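You operate a simulated robot arm through the tools that you are given. There is no shell and no other tool.

You run a simulated robot arm. Do the job below in one go: nothing can be reset, and whatever is moved stays where it is left.

JOB
Put things in order on the motor bench top. At the end: the white pad stands where the yellow pressure block (marked "4 BAR") stood; the yellow pressure block stands where the yellow bolt bag (marked "BOLTS") stood; the yellow bolt bag stands where the purple packing block stood; the purple packing block is on the brown large carton (marked "BOLTS"); whatever was shut is shut again. Leave all else as you found it, and nothing knocked over.

It is judged by the outcome, as a careful person would: the job done as asked, and still so three seconds after it is handed in. It fails if anything else is knocked over, pushed out of place, dropped, spilled or broken.

ROBOT AND FRAMES
A 7-joint arm with a two-finger parallel gripper, fixed in place. Base frame: the origin is at the foot of the arm, x ahead of it, y to its left, z up; the work surface is at about z = 0. Lengths are in mm, angles in degrees, forces in N, time in s.
With the tool pointing down near the work surface it reaches from about 240 to 620 mm from the base axis. Its first joint turns from -66.0 to 66.0 degrees. Payload 2.6 kg.
The TCP is the grasp point between the finger pads, 30 mm short of the fingertips. In the tool frame z runs along the fingers and y along their closing line. The gripper opens to 94 mm. The fingers are 28 mm wide and 10 mm thick; the gripper's body (50 by 96 mm) begins 55 mm behind the TCP.
Orientation is that of the tool frame in the base frame, as a unit quaternion [x, y, z, w]. With the fingers straight down and closing along the base's y, the tool's x points along the base's -x, its y along +y and its z along -z.

CONTROLS
- The arm moves only by the tool nudge_tool. Its arguments are lists of equal length, an entry for each row: "grip": the gripper command, from -1 (shut) to 1 (fully open), values between in proportion; "xyz": the shift along the base's x, y, z in m, a list of three; "dr": the turn, a rotation vector about the base's x, y, z in degrees, a list of three. In form: {"grip": [grip, ...], "xyz": [[x, y, z], ...], "dr": [[ax, ay, az], ...]}. A call has 1 to 20 rows; each row is the pose to reach, as a shift and turn from the pose commanded when the call began. Rows are played at 5 a second. More than 50 mm and 8.6 degrees between two rows, or a gripper value outside its range, and nothing of the call is played. A pose out of reach is approached as far as the arm can. The call stops where the force on the tool passes 40 N (or 10 N more than at its start, if that is more) or the arm is blocked; 0.2 s more then pass. Each finger travels about 72 mm/s and halts on what it meets, pressing with about 29 N; the grip force reading is that of the motor and also rises with nothing between the fingers. The clock runs only during rows and for 0.2 s after the last one: add rows that repeat a pose to give the fingers time. The reply holds the time, the measured pose of the TCP, the force on the tool along the base axes, the opening and the grip force, in the units named above and with some noise, with the torque about the TCP (base axes, N m) and any sound that the robot's microphone picked up.
- Cameras (640 x 400 px; columns grow to the right, rows downward): "scene" is fixed at [47.1, 443.9, 574]; the picture's right is [-0.73, -0.69, 0.00], its down [-0.43, 0.46, -0.78] and it looks along [0.53, -0.57, -0.63] (base axes); focal length 273 px, centre (320, 200). "wrist" rides on the gripper at [76, 14, -102] in the tool frame; the picture's right is [-0.18, 0.98, 0.00], its down [-0.75, -0.14, -0.64] and it looks along [-0.63, -0.12, 0.77] (tool axes); focal length 243 px, centre (320, 200). There is no depth. A picture from a camera that has moved, and an enlarged one, comes with that camera's place and axes in the base frame and with its lens. The place of the scene camera against the robot may be out by one fixed shift of up to 25 mm in any direction.
- capture(camera): a new picture of that camera. It takes no simulated time.
- zoom(camera, box): a new picture of the part [left, top, right, bottom] of that camera's present view, enlarged. It takes no simulated time.
- job_done(): hands the job in; it is judged then, once.

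Places have to be worked out from the pictures, the camera data and where the tool is seen. Open the gripper and draw the arm clear of the work before you hand the job in, unless the task says otherwise.

The tools are called as a command line: name --argument value ..., lists and objects as JSON in quotes. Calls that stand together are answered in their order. nudge_tool: Moves the arm, as the interface text tells. Its arguments: {"type":"object","properties":{"grip":{"type":"array"},"xyz":{"type":"array"},"dr":{"type":"array"}},"required":["grip","xyz","dr"]} The other tools are called the same way: capture (camera) takes a picture; zoom (camera, box) takes an enlarged picture of a part of a camera's view; job_done () hands the job in.

At the start:

```text
clock: 0.0
eef_pos: [381.8, 139.7, 352.2]
tcp_rot: [-0.001, 1.0, 0.0, 0.0]
contact_force: [-0.3, -0.2, 0.9]
wrist_torque: [-0.01, -0.02, 0.01]
finger_gap: 94.2
grasp_force: 0.1
```

scene: 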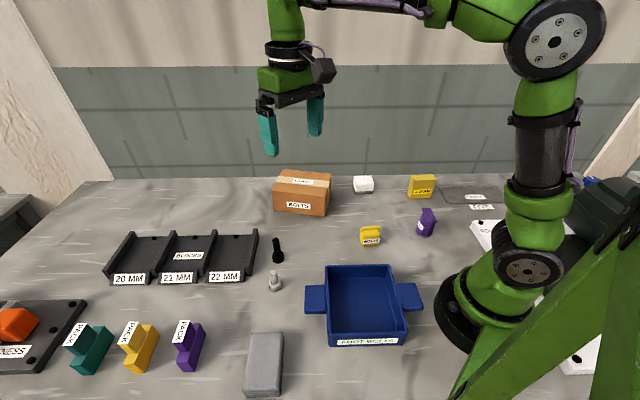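
wrist: 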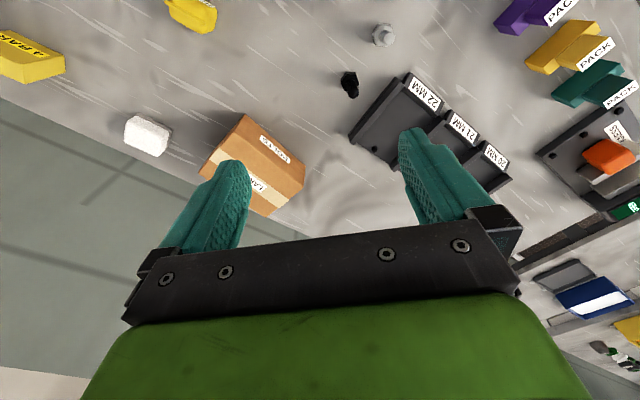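

The scene shows the carton, white pad, 4 BAR block, bolt bag and a purple block in the far half of the bench. I'll enlarge both views to see these better.

zoom --camera "scene" --box '[260, 150, 500, 300]'

zoom --camera "scene" --box '[0, 220, 300, 400]'

zoom --camera "wrist" --box '[0, 0, 320, 200]'

zoom --camera "scene" --box '[400, 150, 640, 300]'

```text
2.67 times, centred on (380, 225) of scene
camera zoom: at [47.1, 443.9, 574.0], right [-0.73, -0.69, 0.0], down [-0.43, 0.46, -0.78], along [0.53, -0.57, -0.63], focal length 729 px, centre (160, 133)
```

zoom: 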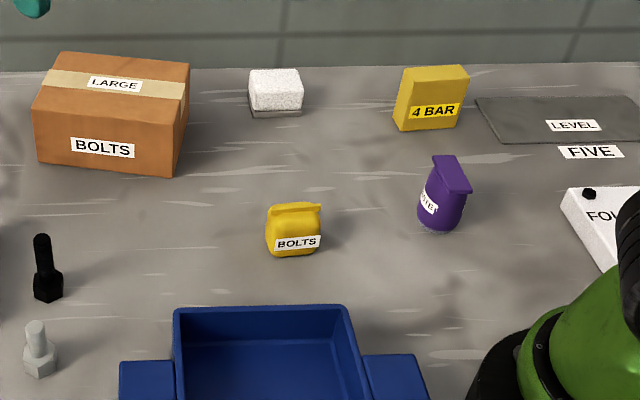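

```text
2.13 times, centred on (150, 310) of scene
camera zoom: at [47.1, 443.9, 574.0], right [-0.73, -0.69, 0.0], down [-0.43, 0.46, -0.78], along [0.53, -0.57, -0.63], focal length 583 px, centre (683, -35)
```

zoom: 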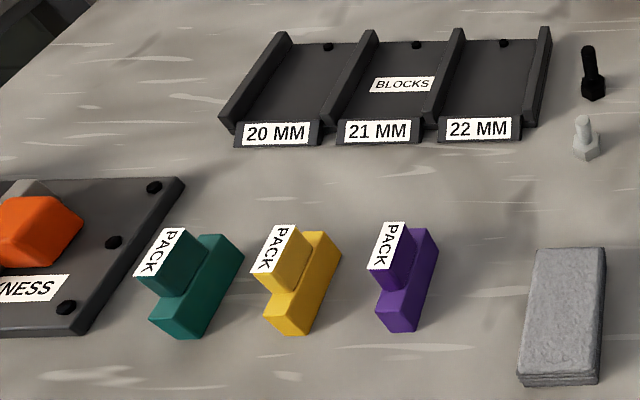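

```text
2.00 times, centred on (160, 100) of wrist
camera zoom: at [307.3, 155.3, 455.1], right [0.18, 0.98, 0.0], down [0.75, -0.14, 0.64], along [0.63, -0.12, -0.77], focal length 485 px, centre (640, 400)
```

zoom: 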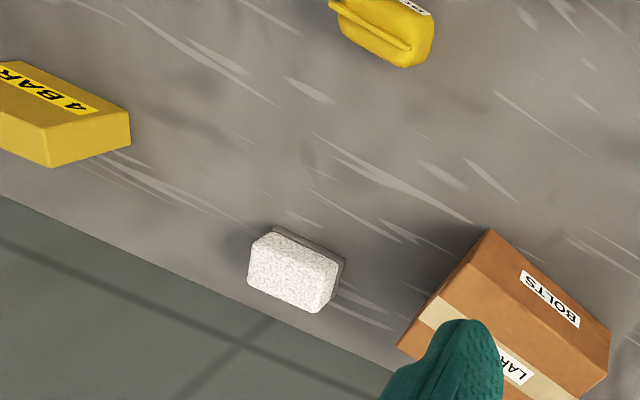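

```text
2.67 times, centred on (520, 225) of scene
camera zoom: at [47.1, 443.9, 574.0], right [-0.73, -0.69, 0.0], down [-0.43, 0.46, -0.78], along [0.53, -0.57, -0.63], focal length 729 px, centre (-213, 133)
```

zoom: 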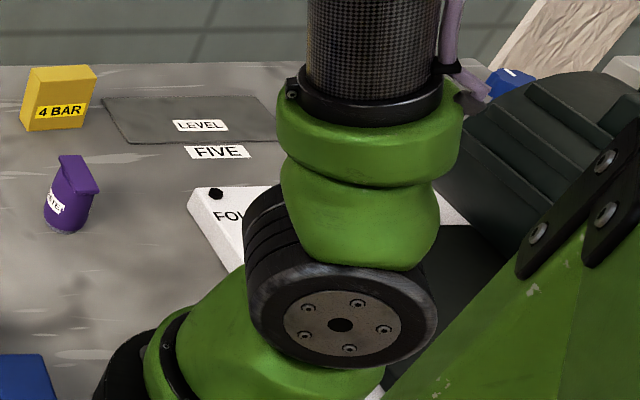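

The "PACK" blocks at the front left are the packing blocks, so the purple one near (388, 447) is my first piece. The purple pouch near the 4 BAR block is something else. I move the wrist camera to look over the pack area from above.

nudge_tool --grip '[1, 1, 1, 1, 1, 1, 1, 1]' --xyz '[[-0.012, 0.033, -0.012], [-0.025, 0.065, -0.025], [-0.037, 0.098, -0.037], [-0.05, 0.13, -0.05], [-0.062, 0.163, -0.062], [-0.075, 0.195, -0.075], [-0.088, 0.228, -0.088], [-0.1, 0.26, -0.1]]' --dr '[[0, 0, 0], [0, 0, 0], [0, 0, 0], [0, 0, 0], [0, 0, 0], [0, 0, 0], [0, 0, 0], [0, 0, 0]]'

capture --camera "wrist"

capture --camera "scene"

```text
clock: 1.8
eef_pos: [280.6, 399.9, 251.8]
tcp_rot: [0.0, 1.0, 0.001, 0.0]
contact_force: [0.5, 0.4, -0.5]
wrist_torque: [0.0, 0.0, 0.01]
finger_gap: 93.9
grasp_force: 0.0
```

```text
taken
camera wrist: at [205.9, 415.8, 355.6], right [0.18, 0.98, 0.0], down [0.75, -0.14, 0.64], along [0.63, -0.12, -0.77], focal length 243 px, centre (320, 200)
```

wrist: 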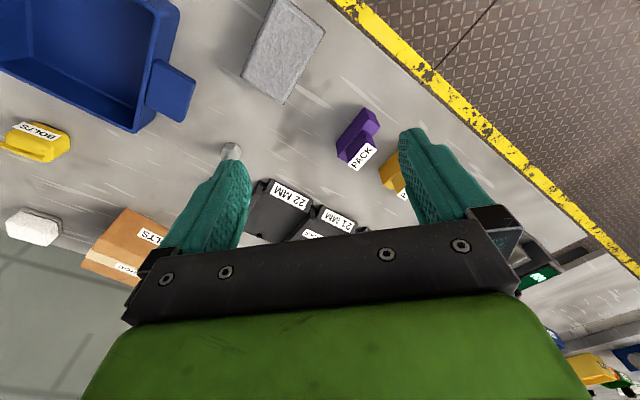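

```text
taken
```

scene: 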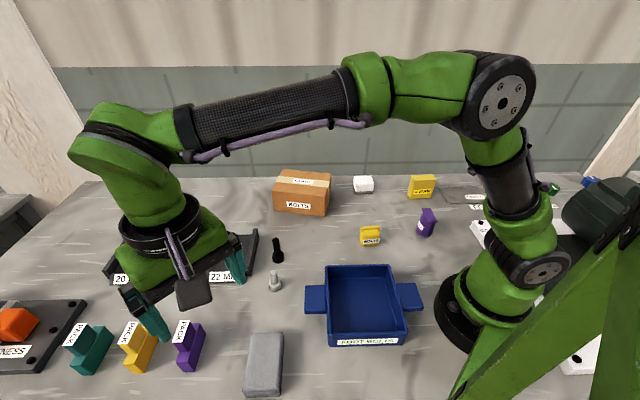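

The purple block is seen in the wrist view; I enlarge it to find its corners.

zoom --camera "wrist" --box '[310, 80, 430, 200]'

zoom --camera "scene" --box '[50, 300, 300, 400]'

```text
3.33 times, centred on (370, 140) of wrist
camera zoom: at [205.9, 415.8, 355.6], right [0.18, 0.98, 0.0], down [0.75, -0.14, 0.64], along [0.63, -0.12, -0.77], focal length 809 px, centre (153, 400)
```

zoom: 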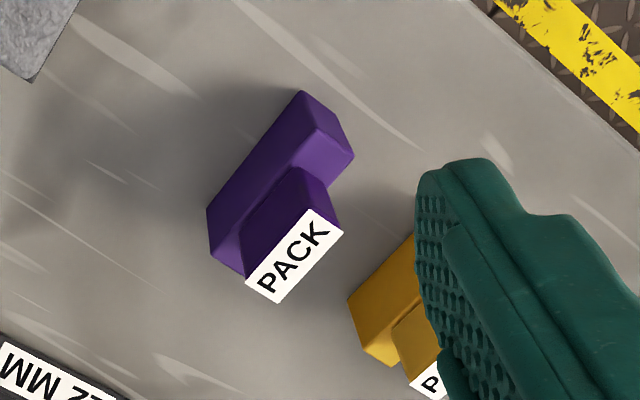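

```text
2.56 times, centred on (175, 350) of scene
camera zoom: at [47.1, 443.9, 574.0], right [-0.73, -0.69, 0.0], down [-0.43, 0.46, -0.78], along [0.53, -0.57, -0.63], focal length 700 px, centre (691, -184)
```

zoom: 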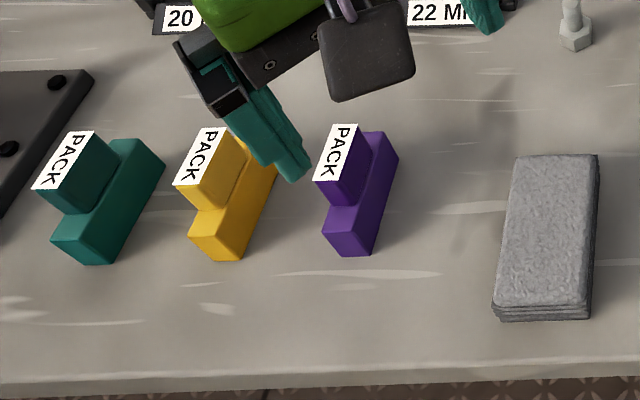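

The purple block looks like a low bar with a taller part carrying the label; I go closer to measure it properly.

nudge_tool --grip '[1, 1, 1, 1]' --xyz '[[0.012, 0.008, -0.022], [0.025, 0.015, -0.045], [0.037, 0.023, -0.068], [0.05, 0.03, -0.09]]' --dr '[[0, 0, 0], [0, 0, 0], [0, 0, 0], [0, 0, 0]]'

zoom --camera "wrist" --box '[240, 50, 440, 200]'

capture --camera "wrist"

```text
clock: 2.8
eef_pos: [330.8, 431.1, 160.9]
tcp_rot: [0.0, 1.0, 0.0, 0.0]
contact_force: [-0.5, -0.2, -0.3]
wrist_torque: [0.0, -0.02, 0.01]
finger_gap: 94.0
grasp_force: 0.1
```

```text
2.67 times, centred on (340, 125) of wrist
camera zoom: at [256.8, 446.6, 264.6], right [0.18, 0.98, 0.0], down [0.75, -0.14, 0.64], along [0.63, -0.12, -0.77], focal length 647 px, centre (267, 400)
```

zoom: 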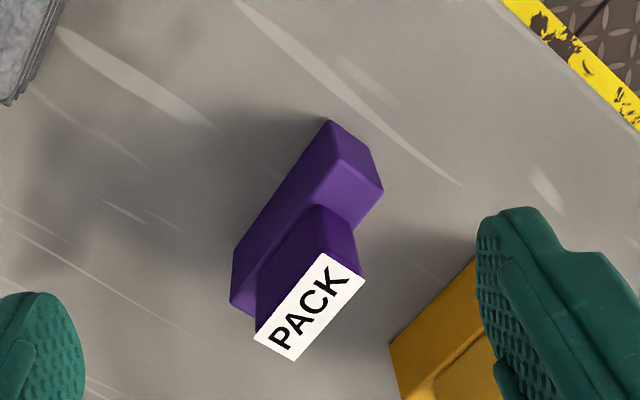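

```text
taken
camera wrist: at [256.8, 446.6, 264.6], right [0.18, 0.98, 0.0], down [0.75, -0.14, 0.64], along [0.63, -0.12, -0.77], focal length 243 px, centre (320, 200)
```

wrist: 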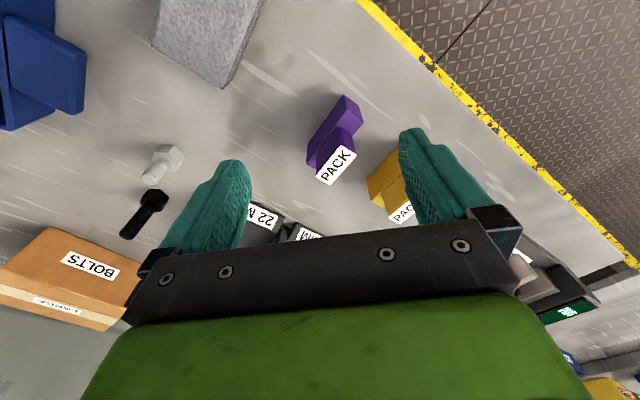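

I enlarge once more for the edges of the purple block.

zoom --camera "wrist" --box '[300, 90, 370, 190]'

zoom --camera "scene" --box '[160, 310, 220, 380]'

```text
4.00 times, centred on (335, 140) of wrist
camera zoom: at [256.8, 446.6, 264.6], right [0.18, 0.98, 0.0], down [0.75, -0.14, 0.64], along [0.63, -0.12, -0.77], focal length 970 px, centre (260, 440)
```

zoom: 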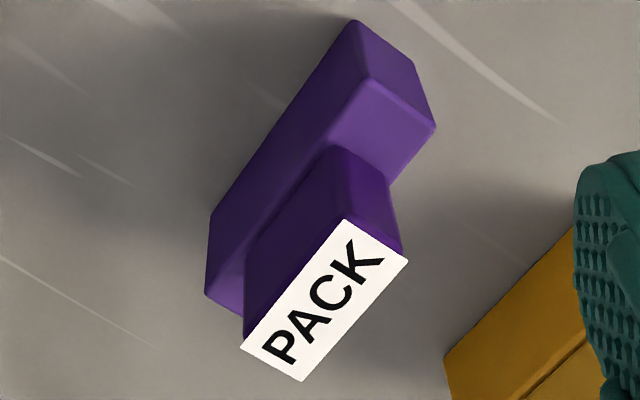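

```text
5.71 times, centred on (190, 345) of scene
camera zoom: at [47.1, 443.9, 574.0], right [-0.73, -0.69, 0.0], down [-0.43, 0.46, -0.78], along [0.53, -0.57, -0.63], focal length 1562 px, centre (1063, -629)
```

zoom: 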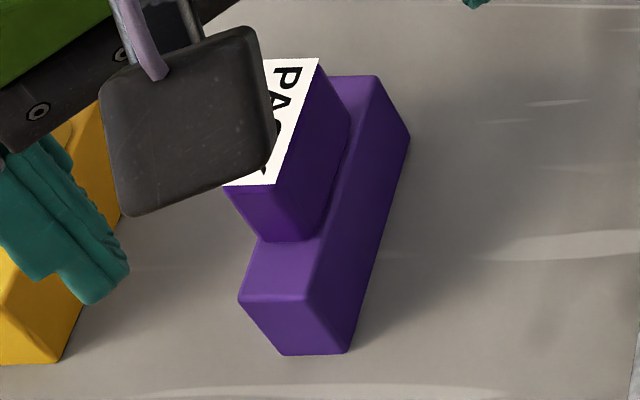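

The purple block is an upright T: base bar about 68 × 21 mm, around 42 tall, total about 80, centred near (371, 440) with its length at about −46°. Before taking it, I look at the carton where it must go.

nudge_tool --grip '[1, 1, 1, 1, 1, 1, 1, 1, 1, 1, 1, 1, 1]' --xyz '[[0, 0, 0.045], [0, 0, 0.09], [0.01, -0.041, 0.09], [0.02, -0.082, 0.09], [0.03, -0.123, 0.09], [0.04, -0.164, 0.09], [0.05, -0.205, 0.09], [0.06, -0.246, 0.09], [0.07, -0.287, 0.09], [0.08, -0.328, 0.09], [0.09, -0.369, 0.09], [0.1, -0.41, 0.09], [0.1, -0.45, 0.09]]' --dr '[[0, 0, 0], [0, 0, 0], [0, 0, 0], [0, 0, 0], [0, 0, 0], [0, 0, 0], [0, 0, 0], [0, 0, 0], [0, 0, 0], [0, 0, 0], [0, 0, 0], [0, 0, 0], [0, 0, 0]]'

capture --camera "wrist"

zoom --camera "wrist" --box '[230, 110, 430, 250]'

```text
clock: 5.6
eef_pos: [431.3, -20.2, 249.9]
tcp_rot: [0.0, 1.0, 0.0, 0.0]
contact_force: [0.4, -0.1, -0.5]
wrist_torque: [0.02, -0.01, 0.02]
finger_gap: 94.0
grasp_force: 0.1
```

```text
taken
camera wrist: at [355.4, -5.3, 353.0], right [0.18, 0.98, 0.0], down [0.75, -0.14, 0.64], along [0.63, -0.12, -0.77], focal length 243 px, centre (320, 200)
```

wrist: 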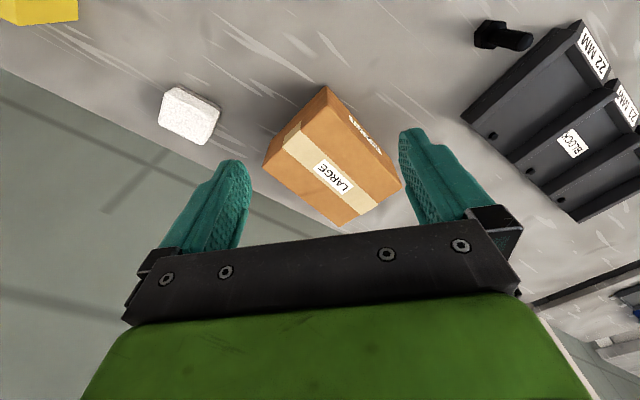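

```text
2.86 times, centred on (330, 180) of wrist
camera zoom: at [355.4, -5.3, 353.0], right [0.18, 0.98, 0.0], down [0.75, -0.14, 0.64], along [0.63, -0.12, -0.77], focal length 693 px, centre (291, 257)
```

zoom: 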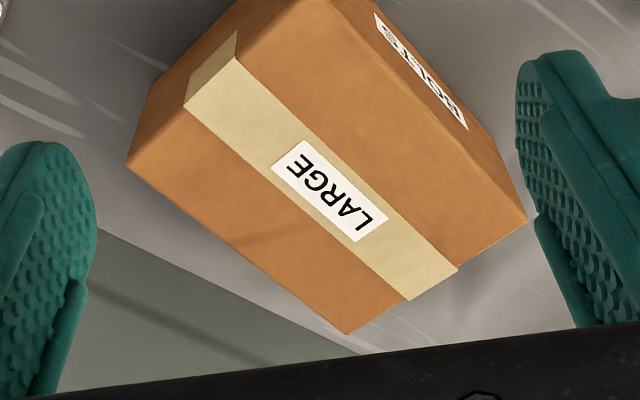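

The carton is taped shut, with a flat top. I enlarge the corner region to get its top corners.

zoom --camera "wrist" --box '[250, 75, 410, 235]'

zoom --camera "scene" --box '[260, 155, 400, 235]'

zoom --camera "wrist" --box '[140, 60, 240, 160]'

```text
2.50 times, centred on (330, 155) of wrist
camera zoom: at [355.4, -5.3, 353.0], right [0.18, 0.98, 0.0], down [0.75, -0.14, 0.64], along [0.63, -0.12, -0.77], focal length 606 px, centre (295, 312)
```

zoom: 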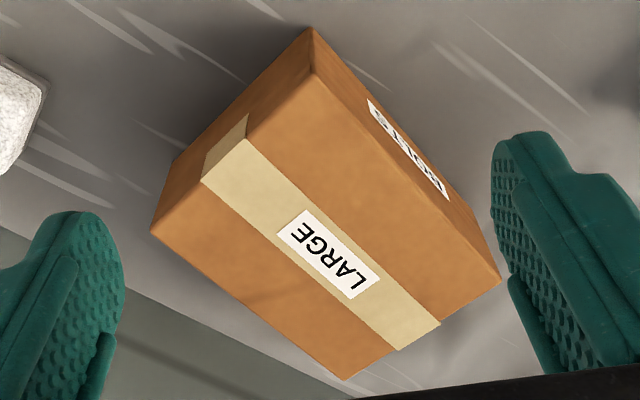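

```text
4.57 times, centred on (330, 195) of scene
camera zoom: at [47.1, 444.0, 574.0], right [-0.73, -0.69, 0.0], down [-0.43, 0.46, -0.78], along [0.53, -0.57, -0.63], focal length 1250 px, centre (274, 223)
```

zoom: 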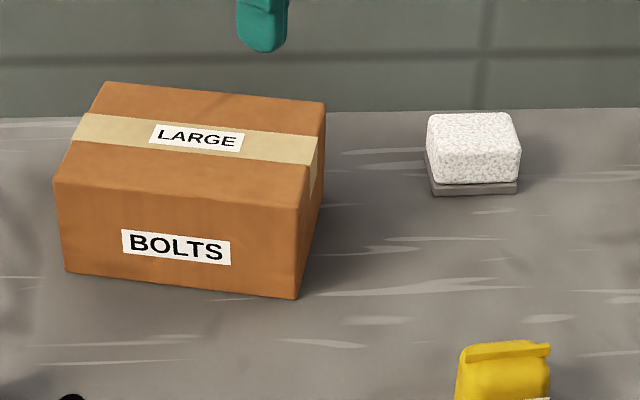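

```text
4.00 times, centred on (190, 110) of wrist
camera zoom: at [355.4, -5.3, 353.0], right [0.18, 0.98, 0.0], down [0.75, -0.14, 0.64], along [0.63, -0.12, -0.77], focal length 970 px, centre (840, 560)
```

zoom: 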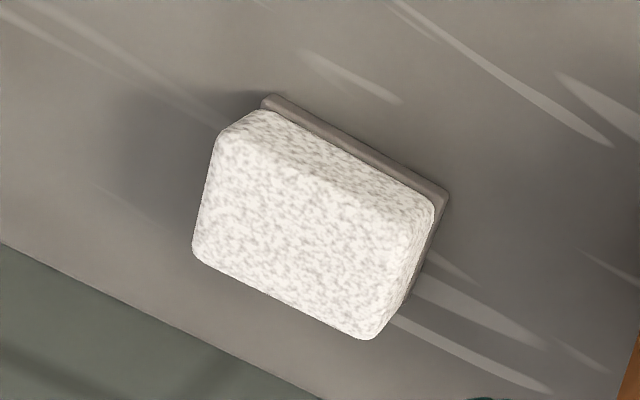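

The carton's top measures about 163 × 121 mm at z ≈ 70, centred near (551, −21). Now I go back over the purple block, turning the gripper −44.3° so it closes across the narrow side.

nudge_tool --grip '[1, 1, 1, 1, 1, 1, 0.8, 0.6, 0.4, 0.3, 0.2, 0.2, 0.2, 0.2]' --xyz '[[-0.005, 0.0382, 0], [-0.0101, 0.0764, 0], [-0.0151, 0.1146, 0], [-0.0202, 0.1528, 0], [-0.0252, 0.191, 0], [-0.0303, 0.2292, 0], [-0.0353, 0.2674, 0], [-0.0404, 0.3056, 0], [-0.0454, 0.3438, 0], [-0.0505, 0.382, 0], [-0.0555, 0.4202, 0], [-0.0606, 0.4585, 0], [-0.0606, 0.4585, -0.045], [-0.0606, 0.4585, -0.09]]' --dr '[[0, 0, -3.7], [0, 0, -7.4], [0, 0, -11.1], [0, 0, -14.8], [0, 0, -18.5], [0, 0, -22.2], [0, 0, -25.9], [0, 0, -29.6], [0, 0, -33.3], [0, 0, -37.0], [0, 0, -40.7], [0, 0, -44.3], [0, 0, -44.3], [0, 0, -44.3]]'

capture --camera "wrist"

capture --camera "scene"

```text
clock: 8.6
eef_pos: [374.6, 439.8, 161.4]
tcp_rot: [0.377, 0.926, 0.0, 0.001]
contact_force: [0.2, 1.9, -0.3]
wrist_torque: [0.02, 0.01, 0.01]
finger_gap: 56.5
grasp_force: 0.1
```

```text
taken
camera wrist: at [329.9, 503.7, 264.8], right [0.82, 0.57, 0.0], down [0.44, -0.63, 0.64], along [0.37, -0.53, -0.77], focal length 243 px, centre (320, 200)
```

wrist: 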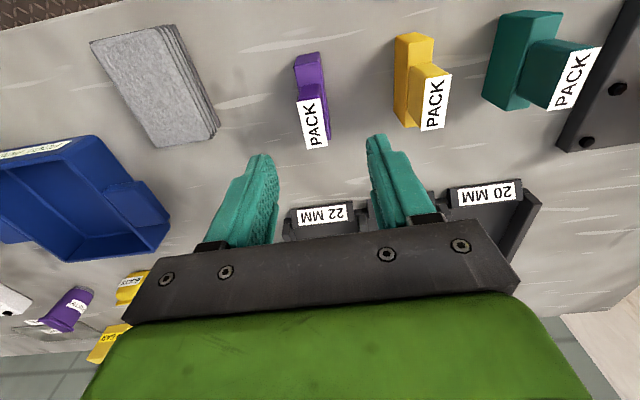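

```text
taken
```

scene: 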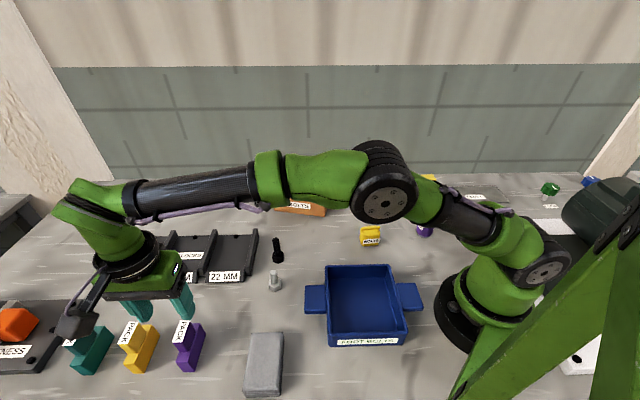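

The gripper is now aligned above; I enlarge the purple block in this view to check the alignment against the measured pose (374.6, 439.8).

zoom --camera "wrist" --box '[270, 40, 350, 160]'

nudge_tool --grip '[0.2, 0.2]' --xyz '[[0, 0, 0], [0, 0, 0]]' --dr '[[0, 0, 0], [0, 0, 0]]'

```text
3.33 times, centred on (310, 100) of wrist
camera zoom: at [329.9, 503.7, 264.8], right [0.82, 0.57, 0.0], down [0.44, -0.63, 0.64], along [0.37, -0.53, -0.77], focal length 809 px, centre (353, 533)
```

zoom: 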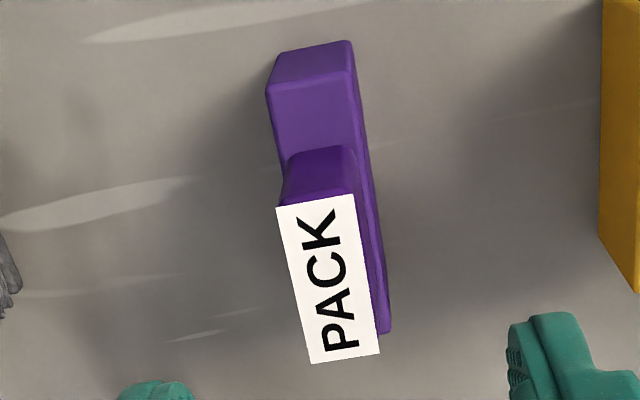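

```text
clock: 9.2
eef_pos: [372.4, 439.6, 162.3]
tcp_rot: [0.377, 0.926, 0.0, 0.0]
contact_force: [0.4, -0.3, 0.4]
wrist_torque: [-0.03, -0.03, 0.01]
finger_gap: 56.3
grasp_force: 0.0
```

The block's centre checks at about (370, 439), under the TCP. I descend to z ≈ 45 and close on it.

nudge_tool --grip '[0.2, 0.2, 0.2, 0.2, -1, -1, -1, -1]' --xyz '[[0, 0, -0.04], [0, 0, -0.08], [0, 0, -0.115], [0, 0, -0.115], [0, 0, -0.115], [0, 0, -0.115], [0, 0, -0.115], [0, 0, -0.115]]' --dr '[[0, 0, 0], [0, 0, 0], [0, 0, 0], [0, 0, 0], [0, 0, 0], [0, 0, 0], [0, 0, 0], [0, 0, 0]]'

capture --camera "wrist"

capture --camera "scene"

```text
clock: 11.0
eef_pos: [370.7, 439.3, 47.0]
tcp_rot: [0.377, 0.926, 0.0, 0.0]
contact_force: [-0.8, 0.3, 0.2]
wrist_torque: [0.01, -0.02, -0.04]
finger_gap: 25.4
grasp_force: 28.9
```

```text
taken
camera wrist: at [328.2, 503.5, 151.1], right [0.82, 0.57, 0.0], down [0.44, -0.63, 0.64], along [0.37, -0.53, -0.77], focal length 243 px, centre (320, 200)
```

wrist: 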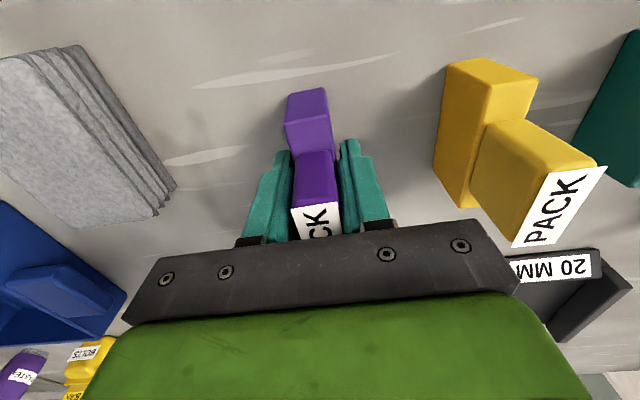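

```text
taken
```

scene: 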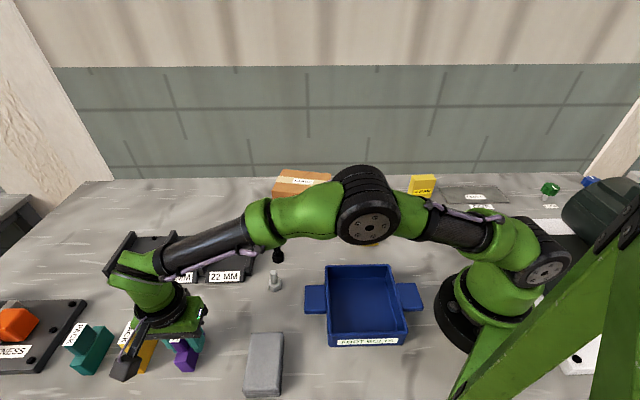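

Grip holds at 25.4 mm with 29 N. I lift straight up and check that it comes along.

nudge_tool --grip '[-1, -1, -1, -1, -1]' --xyz '[[0, 0, 0.02], [0, 0, 0.05], [0, 0, 0.09], [0, 0, 0.13], [0, 0, 0.13]]' --dr '[[0, 0, 0], [0, 0, 0], [0, 0, 0], [0, 0, 0], [0, 0, 0]]'

capture --camera "scene"

```text
clock: 12.2
eef_pos: [373.6, 438.9, 176.4]
tcp_rot: [0.376, 0.926, 0.0, -0.001]
contact_force: [0.4, -0.4, -1.5]
wrist_torque: [0.01, -0.01, 0.01]
finger_gap: 22.1
grasp_force: 29.2
```

```text
taken
```

scene: 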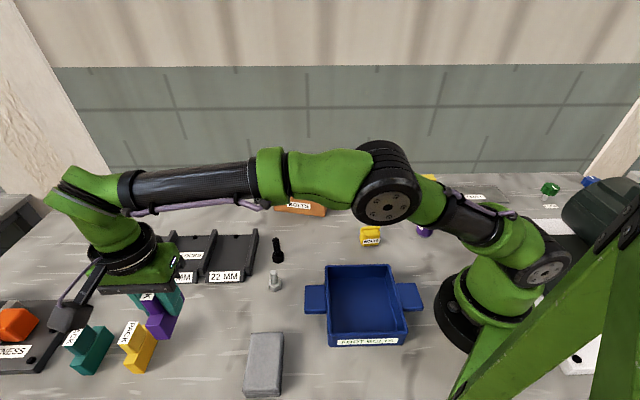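

It is lifted; the gap went to 22.1 mm, so I check the wrist view for how it sits in the fingers.

capture --camera "wrist"

zoom --camera "scene" --box '[60, 240, 240, 380]'

```text
taken
camera wrist: at [329.3, 502.4, 279.5], right [0.82, 0.57, 0.0], down [0.44, -0.63, 0.64], along [0.37, -0.53, -0.77], focal length 243 px, centre (320, 200)
```

wrist: 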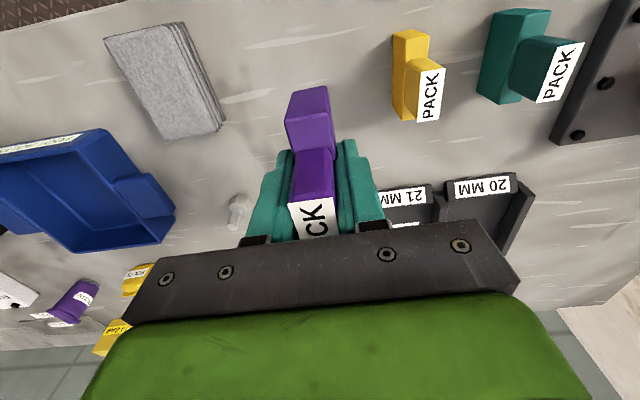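

```text
2.86 times, centred on (150, 310) of scene
camera zoom: at [47.1, 443.9, 574.0], right [-0.73, -0.69, 0.0], down [-0.43, 0.46, -0.78], along [0.53, -0.57, -0.63], focal length 781 px, centre (806, -114)
```

zoom: 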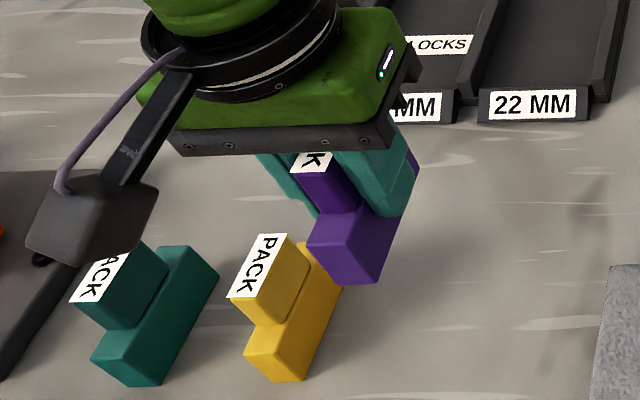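

The block is held upright with its foot about 47 mm below the TCP. I carry it at z ≈ 176 to above the carton's centre.

nudge_tool --grip '[-1, -1, -1, -1, -1, -1, -1, -1, -1, -1, -1, -1, -1, -1]' --xyz '[[0.0136, -0.0354, 0], [0.0272, -0.0708, 0], [0.0408, -0.1062, 0], [0.0545, -0.1415, 0], [0.0681, -0.1769, 0], [0.0817, -0.2123, 0], [0.0953, -0.2477, 0], [0.1089, -0.2831, 0], [0.1225, -0.3185, 0], [0.1362, -0.3538, 0], [0.1498, -0.3892, 0], [0.1634, -0.4246, 0], [0.177, -0.46, 0], [0.177, -0.46, 0]]' --dr '[[0, 0, -1], [0, 0, -2], [0, 0, -3], [0, 0, -4], [0, 0, -5], [0, 0, -6], [0, 0, -7], [0, 0, -8], [0, 0, -9], [0, 0, -10], [0, 0, -11], [0, 0, -11], [0, 0, -11], [0, 0, -11]]'

capture --camera "wrist"

capture --camera "scene"

```text
clock: 15.2
eef_pos: [547.9, -21.4, 176.4]
tcp_rot: [0.464, 0.886, 0.0, 0.001]
contact_force: [-0.6, -0.3, -1.8]
wrist_torque: [-0.04, 0.0, -0.02]
finger_gap: 22.1
grasp_force: 29.0
```

```text
taken
camera wrist: at [518.0, 49.3, 279.0], right [0.91, 0.41, 0.0], down [0.31, -0.7, 0.64], along [0.26, -0.59, -0.77], focal length 243 px, centre (320, 200)
```

wrist: 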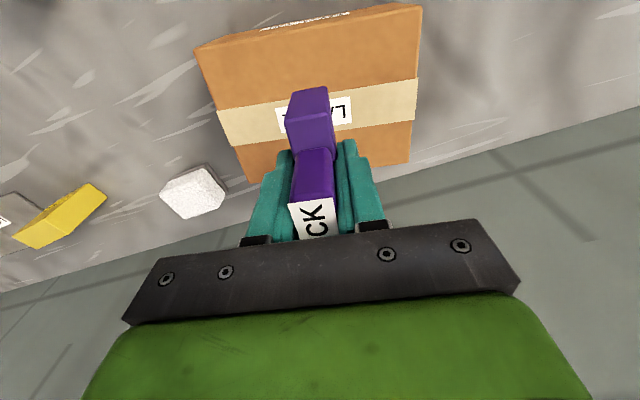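

```text
taken
```

scene: 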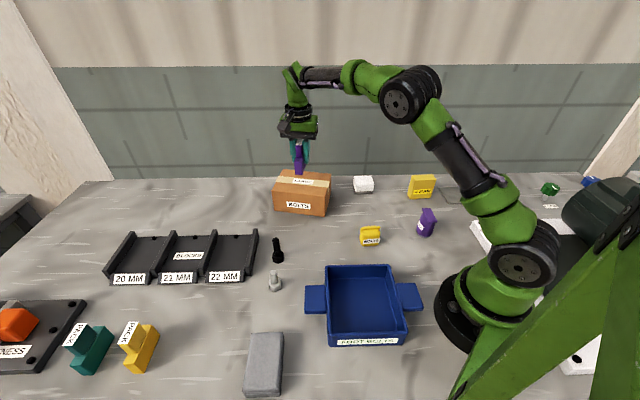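

The block is over the carton's top. I lower it most of the way, then feel for the top in small steps.

nudge_tool --grip '[-1, -1, -1, -1]' --xyz '[[0, 0, -0.025], [0, 0, -0.045], [0, 0, -0.053], [0, 0, -0.053]]' --dr '[[0, 0, 0], [0, 0, 0], [0, 0, 0], [0, 0, 0]]'

zoom --camera "scene" --box '[250, 110, 350, 220]'

```text
clock: 16.3
eef_pos: [550.9, -22.8, 131.0]
tcp_rot: [0.465, 0.885, 0.002, 0.005]
contact_force: [-1.7, 0.0, 3.0]
wrist_torque: [-0.07, 0.16, -0.02]
finger_gap: 22.2
grasp_force: 28.8
stopped in row 4: the force on the tool passed its limit at 40 N (the readings are from after the stop); the commanded pose is now the measured one
```

```text
3.64 times, centred on (300, 165) of scene
camera zoom: at [47.1, 443.9, 574.0], right [-0.73, -0.69, 0.0], down [-0.43, 0.46, -0.78], along [0.53, -0.57, -0.63], focal length 994 px, centre (393, 327)
```

zoom: 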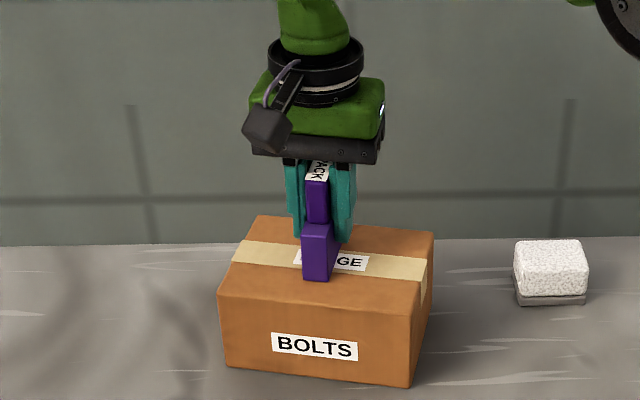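

Contact came at TCP z ≈ 131, and the force now shows the block resting on the carton's top, with the carton still in its place. I open slowly to release.

nudge_tool --grip '[-0.45, -0.4, -0.3, -0.2, -0.1, -0.1]' --xyz '[[0, 0, 0], [0, 0, 0], [0, 0, 0], [0, 0, 0], [0, 0, 0], [0, 0, 0]]' --dr '[[0, 0, 0], [0, 0, 0], [0, 0, 0], [0, 0, 0], [0, 0, 0], [0, 0, 0]]'

capture --camera "wrist"

zoom --camera "scene" --box '[250, 110, 350, 220]'

```text
clock: 17.7
eef_pos: [551.2, -22.7, 129.6]
tcp_rot: [0.465, 0.885, 0.002, 0.006]
contact_force: [0.2, -0.7, -0.8]
wrist_torque: [-0.01, 0.0, -0.02]
finger_gap: 42.1
grasp_force: 0.2
```

```text
taken
camera wrist: at [519.8, 49.1, 231.8], right [0.91, 0.41, 0.01], down [0.31, -0.7, 0.65], along [0.27, -0.59, -0.76], focal length 243 px, centre (320, 200)
```

wrist: 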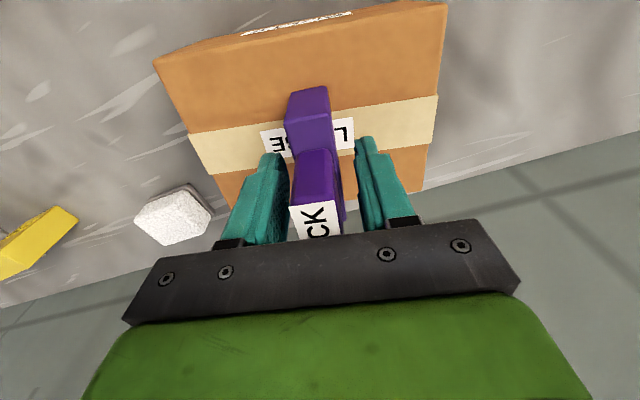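

```text
3.64 times, centred on (300, 165) of scene
camera zoom: at [47.1, 443.9, 574.0], right [-0.73, -0.69, 0.0], down [-0.43, 0.46, -0.78], along [0.53, -0.57, -0.63], focal length 994 px, centre (393, 327)
```

zoom: 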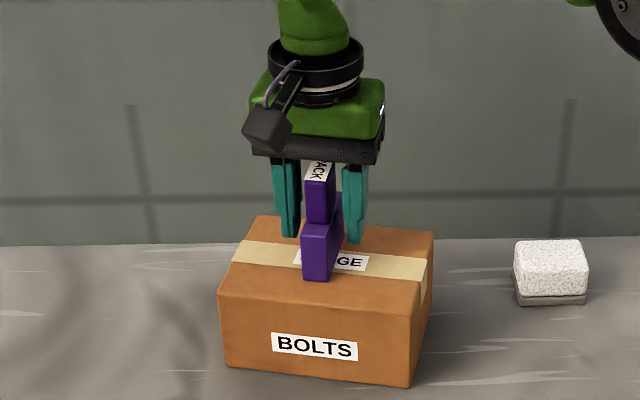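

The purple block stands on the carton by itself. I rise straight up, level the tool, then swing round and move back to look at the bolt bag.

nudge_tool --grip '[-0.1, -0.1, -0.1, 0.2, 0.5, 0.8, 1, 1, 1, 1, 1, 1]' --xyz '[[0, 0, 0.03], [0, 0, 0.075], [0, 0, 0.12], [-0.035, -0.001, 0.12], [-0.07, -0.002, 0.12], [-0.105, -0.003, 0.115], [-0.14, -0.004, 0.105], [-0.175, -0.005, 0.095], [-0.21, -0.006, 0.08], [-0.245, -0.007, 0.065], [-0.28, -0.008, 0.05], [-0.28, -0.008, 0.05]]' --dr '[[0, 0, 0], [0.1, 0.7, 0], [0.1, 0.7, 0], [0.1, 0.7, 7], [0.1, 0.7, 14], [0.1, 0.7, 21], [0.1, 0.7, 28], [0.1, 0.7, 35], [0.1, 0.7, 42], [0.1, 0.7, 49], [0.1, 0.7, 55.3], [0.1, 0.7, 55.3]]'

capture --camera "wrist"

capture --camera "scene"

```text
clock: 20.3
eef_pos: [270.6, -32.6, 180.2]
tcp_rot: [0.0, 1.0, 0.002, -0.003]
contact_force: [0.8, -0.4, -0.6]
wrist_torque: [-0.02, -0.02, 0.04]
finger_gap: 94.3
grasp_force: 0.2
```

```text
taken
camera wrist: at [196.1, -18.0, 283.4], right [0.18, 0.98, 0.0], down [0.76, -0.14, 0.64], along [0.63, -0.11, -0.77], focal length 243 px, centre (320, 200)
```

wrist: 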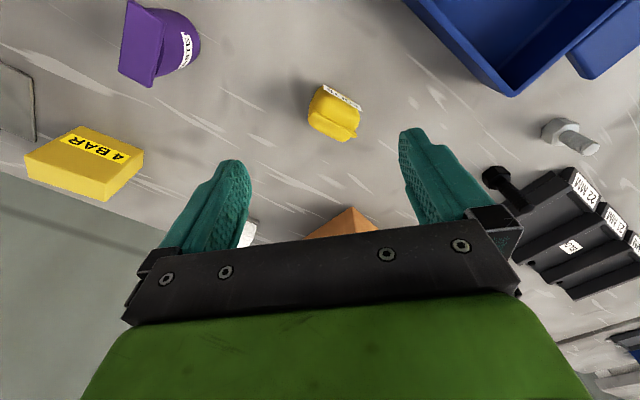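

```text
taken
```

scene: 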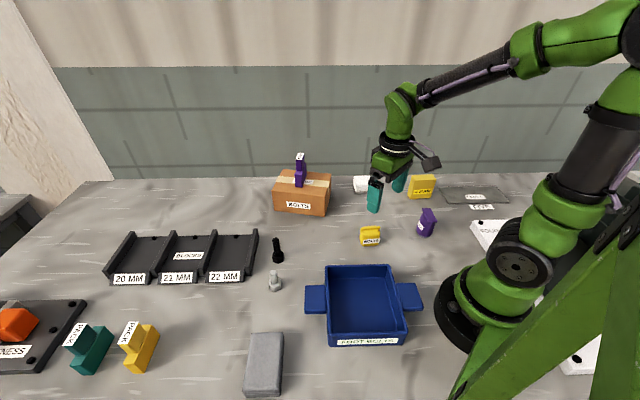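

The purple block stands well on the carton. Now I enlarge the bolt bag in the wrist view, along with the 4 BAR block.

zoom --camera "wrist" --box '[290, 70, 380, 150]'

zoom --camera "scene" --box '[345, 215, 400, 255]'

zoom --camera "wrist" --box '[0, 90, 180, 220]'

```text
5.00 times, centred on (335, 110) of wrist
camera zoom: at [196.1, -18.0, 283.4], right [0.18, 0.98, 0.0], down [0.76, -0.14, 0.64], along [0.63, -0.11, -0.77], focal length 1213 px, centre (245, 650)
```

zoom: 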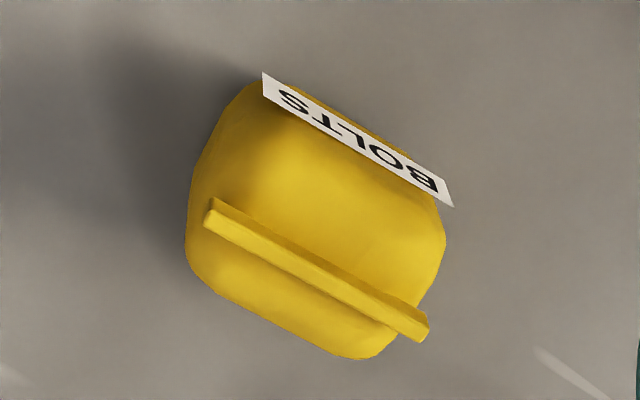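

```text
10.00 times, centred on (372, 235) of scene
camera zoom: at [47.1, 443.9, 574.0], right [-0.73, -0.69, 0.0], down [-0.43, 0.46, -0.78], along [0.53, -0.57, -0.63], focal length 2734 px, centre (-205, -150)
```

zoom: 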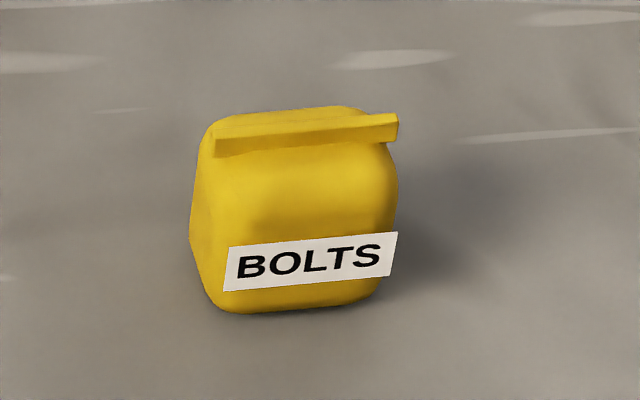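

```text
3.08 times, centred on (90, 155) of wrist
camera zoom: at [196.1, -18.0, 283.4], right [0.18, 0.98, 0.0], down [0.76, -0.14, 0.64], along [0.63, -0.11, -0.77], focal length 746 px, centre (1028, 338)
```

zoom: 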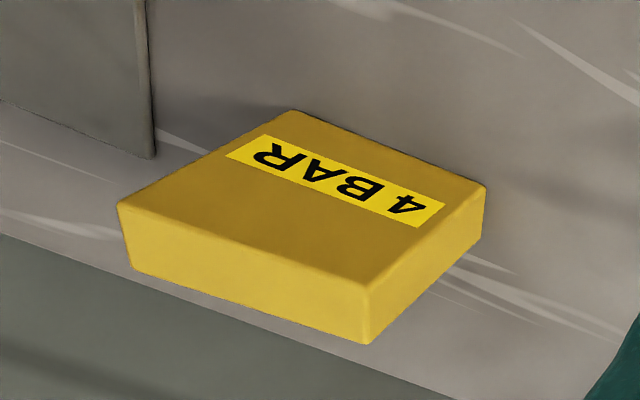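

The bolt bag is about 50 wide × 40 deep × 45 tall, centred near (297, −21), its width at about 48.5°. I turn the gripper +48.5° to close across its depth and move over it.

nudge_tool --grip '[0.9, 0.8, 0.7, 0.6, 0.5, 0.4, 0.4, 0.4]' --xyz '[[0.005, 0.002, 0], [0.01, 0.004, 0], [0.015, 0.006, 0], [0.02, 0.008, 0], [0.0235, 0.0095, 0], [0.0265, 0.011, 0], [0.0265, 0.011, 0], [0.0265, 0.011, 0]]' --dr '[[0, 0, 8.1], [0, 0, 16.2], [0, 0, 24.3], [0, 0, 32.4], [0, 0, 40.5], [0, 0, 48.5], [0, 0, 48.5], [0, 0, 48.5]]'

capture --camera "wrist"

capture --camera "scene"

```text
clock: 22.1
eef_pos: [297.0, -19.8, 178.9]
tcp_rot: [-0.411, 0.912, 0.0, -0.003]
contact_force: [0.4, -0.1, 0.5]
wrist_torque: [-0.02, -0.01, 0.0]
finger_gap: 65.9
grasp_force: 0.0
```

```text
taken
camera wrist: at [238.4, -66.5, 282.1], right [-0.61, 0.79, 0.0], down [0.61, 0.47, 0.64], along [0.5, 0.39, -0.77], focal length 243 px, centre (320, 200)
```

wrist: 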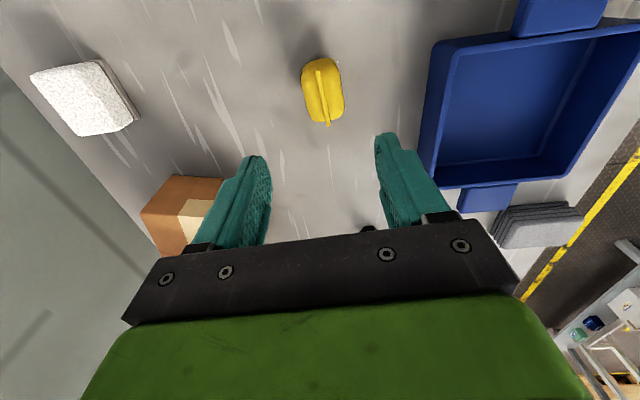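

```text
taken
```

scene: 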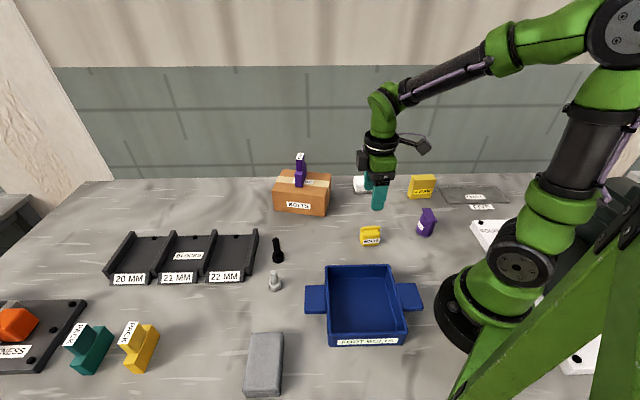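

The turn was reached. I enlarge the bag in this view to check centring and angle.

zoom --camera "wrist" --box '[280, 45, 370, 135]'

```text
4.44 times, centred on (325, 90) of wrist
camera zoom: at [238.4, -66.5, 282.1], right [-0.61, 0.79, 0.0], down [0.61, 0.47, 0.64], along [0.5, 0.39, -0.77], focal length 1078 px, centre (298, 689)
```

zoom: 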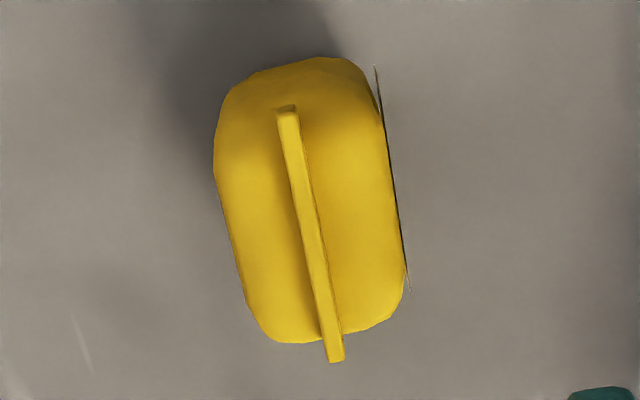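

The bag's centre comes out near (296, −18), right below the TCP. I descend to z ≈ 38 and close across it.

nudge_tool --grip '[0.4, 0.4, 0.4, 0.4, 0.4, -1, -1, -1, -1]' --xyz '[[-0.0005, 0.001, -0.045], [-0.0005, 0.001, -0.09], [-0.0005, 0.001, -0.12], [-0.0005, 0.001, -0.14], [-0.0005, 0.001, -0.14], [-0.0005, 0.001, -0.14], [-0.0005, 0.001, -0.14], [-0.0005, 0.001, -0.14], [-0.0005, 0.001, -0.14]]' --dr '[[0, 0, 1], [0, 0, 1], [0, 0, 1], [0, 0, 1], [0, 0, 1], [0, 0, 1], [0, 0, 1], [0, 0, 1], [0, 0, 1]]'

capture --camera "wrist"

zoom --camera "scene" --box '[320, 170, 440, 270]'

```text
clock: 24.1
eef_pos: [296.7, -16.4, 38.6]
tcp_rot: [-0.418, 0.908, 0.0, -0.003]
contact_force: [-0.5, -0.1, -0.5]
wrist_torque: [-0.02, 0.02, -0.01]
finger_gap: 39.5
grasp_force: 29.0
```

```text
taken
camera wrist: at [238.1, -65.1, 142.2], right [-0.63, 0.78, 0.0], down [0.6, 0.48, 0.64], along [0.5, 0.4, -0.77], focal length 243 px, centre (320, 200)
```

wrist: 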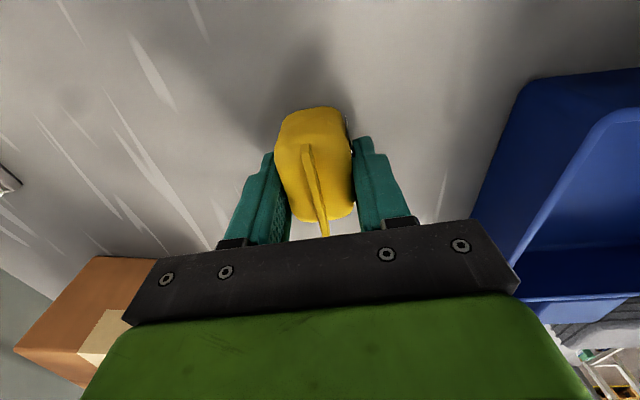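

```text
4.00 times, centred on (380, 220) of scene
camera zoom: at [47.1, 443.9, 574.0], right [-0.73, -0.69, 0.0], down [-0.43, 0.46, -0.78], along [0.53, -0.57, -0.63], focal length 1094 px, centre (80, 120)
```

zoom: 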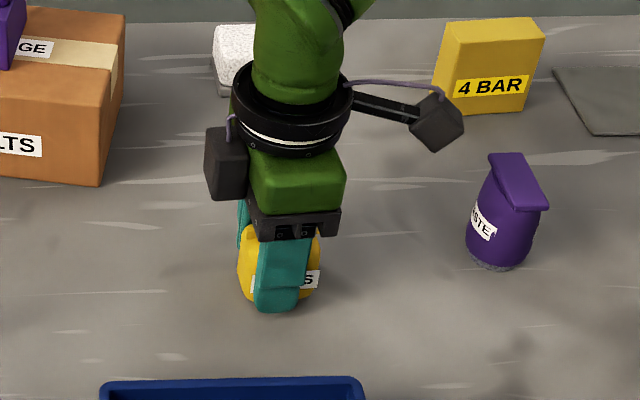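

Gripped at 39.5 mm, 29 N. I lift it and check.

nudge_tool --grip '[-1, -1, -1, -1, -1]' --xyz '[[0, 0, 0.02], [0, 0, 0.05], [0, 0, 0.09], [0, 0, 0.13], [0, 0, 0.13]]' --dr '[[0, 0, 0], [0, 0, 0], [0, 0, 0], [0, 0, 0], [0, 0, 0]]'

capture --camera "wrist"

capture --camera "scene"

```text
clock: 25.3
eef_pos: [296.6, -19.6, 170.8]
tcp_rot: [-0.418, 0.909, 0.001, -0.003]
contact_force: [-0.8, 0.7, -1.4]
wrist_torque: [0.0, -0.02, -0.04]
finger_gap: 39.8
grasp_force: 29.2
```

```text
taken
camera wrist: at [239.0, -67.6, 273.5], right [-0.63, 0.78, 0.0], down [0.6, 0.48, 0.64], along [0.5, 0.4, -0.77], focal length 243 px, centre (320, 200)
```

wrist: 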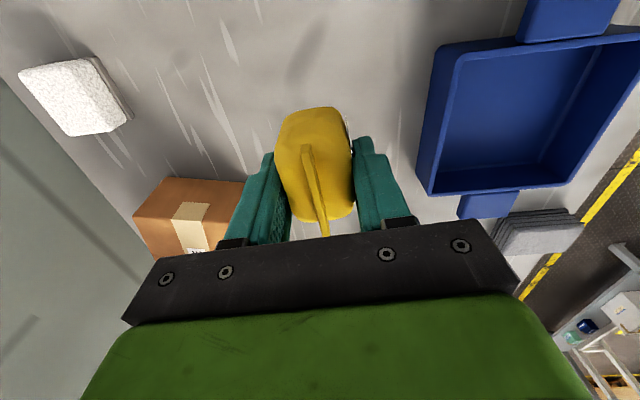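

```text
taken
```

scene: 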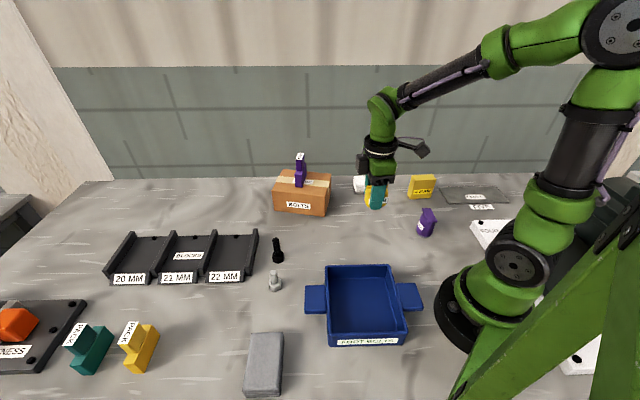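

The bag is firmly held. I carry it at z ≈ 168 to over the purple block's old place (370, 439).

nudge_tool --grip '[-1, -1, -1, -1, -1, -1, -1, -1, -1, -1, -1, -1, -1]' --xyz '[[0.0061, 0.0381, 0], [0.0122, 0.0763, 0], [0.0184, 0.1144, 0], [0.0245, 0.1525, 0], [0.0306, 0.1906, 0], [0.0367, 0.2288, 0], [0.0429, 0.2669, 0], [0.049, 0.305, 0], [0.0551, 0.3431, 0], [0.0612, 0.3813, 0], [0.0674, 0.4194, 0], [0.0735, 0.4575, 0], [0.0735, 0.4575, 0]]' --dr '[[0, 0, 0], [0, 0, 0], [0, 0, 0], [0, 0, 0], [0, 0, 0], [0, 0, 0], [0, 0, 0], [0, 0, 0], [0, 0, 0], [0, 0, 0], [0, 0, 0], [0, 0, 0], [0, 0, 0]]'

capture --camera "wrist"

capture --camera "scene"

```text
clock: 28.1
eef_pos: [368.5, 439.9, 168.9]
tcp_rot: [-0.418, 0.908, 0.001, -0.004]
contact_force: [-0.2, -0.5, 0.0]
wrist_torque: [0.0, -0.02, 0.02]
finger_gap: 39.6
grasp_force: 28.8
```

```text
taken
camera wrist: at [311.3, 391.6, 272.0], right [-0.63, 0.78, 0.0], down [0.6, 0.48, 0.64], along [0.49, 0.4, -0.77], focal length 243 px, centre (320, 200)
```

wrist: 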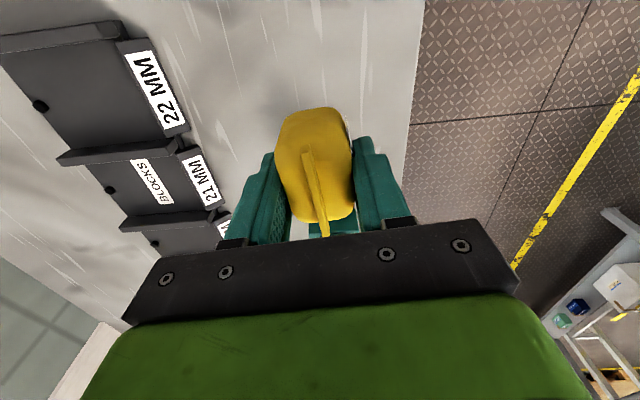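

```text
taken
```

scene: 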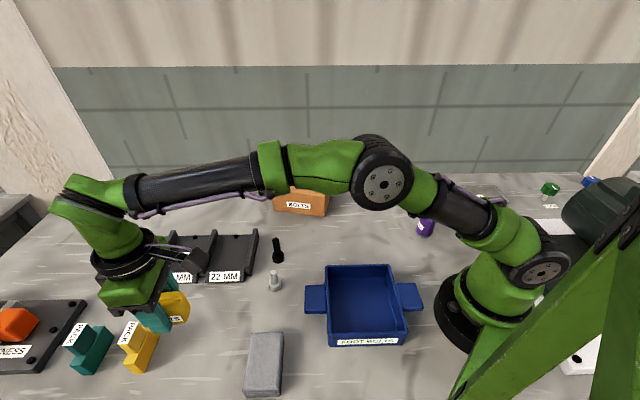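

I lower the bag to just above the bench, then feel down the last millimetres.

nudge_tool --grip '[-1, -1, -1, -1, -1, -1]' --xyz '[[0, 0, -0.04], [0, 0, -0.08], [0, 0, -0.11], [0, 0, -0.123], [0, 0, -0.127], [0, 0, -0.127]]' --dr '[[0, 0, 0], [0, 0, 0], [0, 0, 0], [0, 0, 0], [0, 0, 0], [0, 0, 0]]'

zoom --camera "scene" --box '[60, 260, 240, 390]'

```text
clock: 29.5
eef_pos: [369.4, 439.9, 43.0]
tcp_rot: [-0.419, 0.908, 0.001, -0.003]
contact_force: [-0.5, -0.2, -0.1]
wrist_torque: [-0.02, -0.04, 0.0]
finger_gap: 39.7
grasp_force: 28.5
```

```text
3.08 times, centred on (150, 325) of scene
camera zoom: at [47.1, 443.9, 574.0], right [-0.73, -0.69, 0.0], down [-0.43, 0.46, -0.78], along [0.53, -0.57, -0.63], focal length 841 px, centre (843, -185)
```

zoom: 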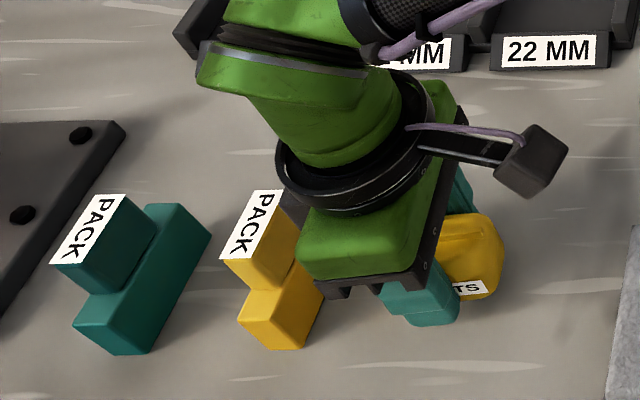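

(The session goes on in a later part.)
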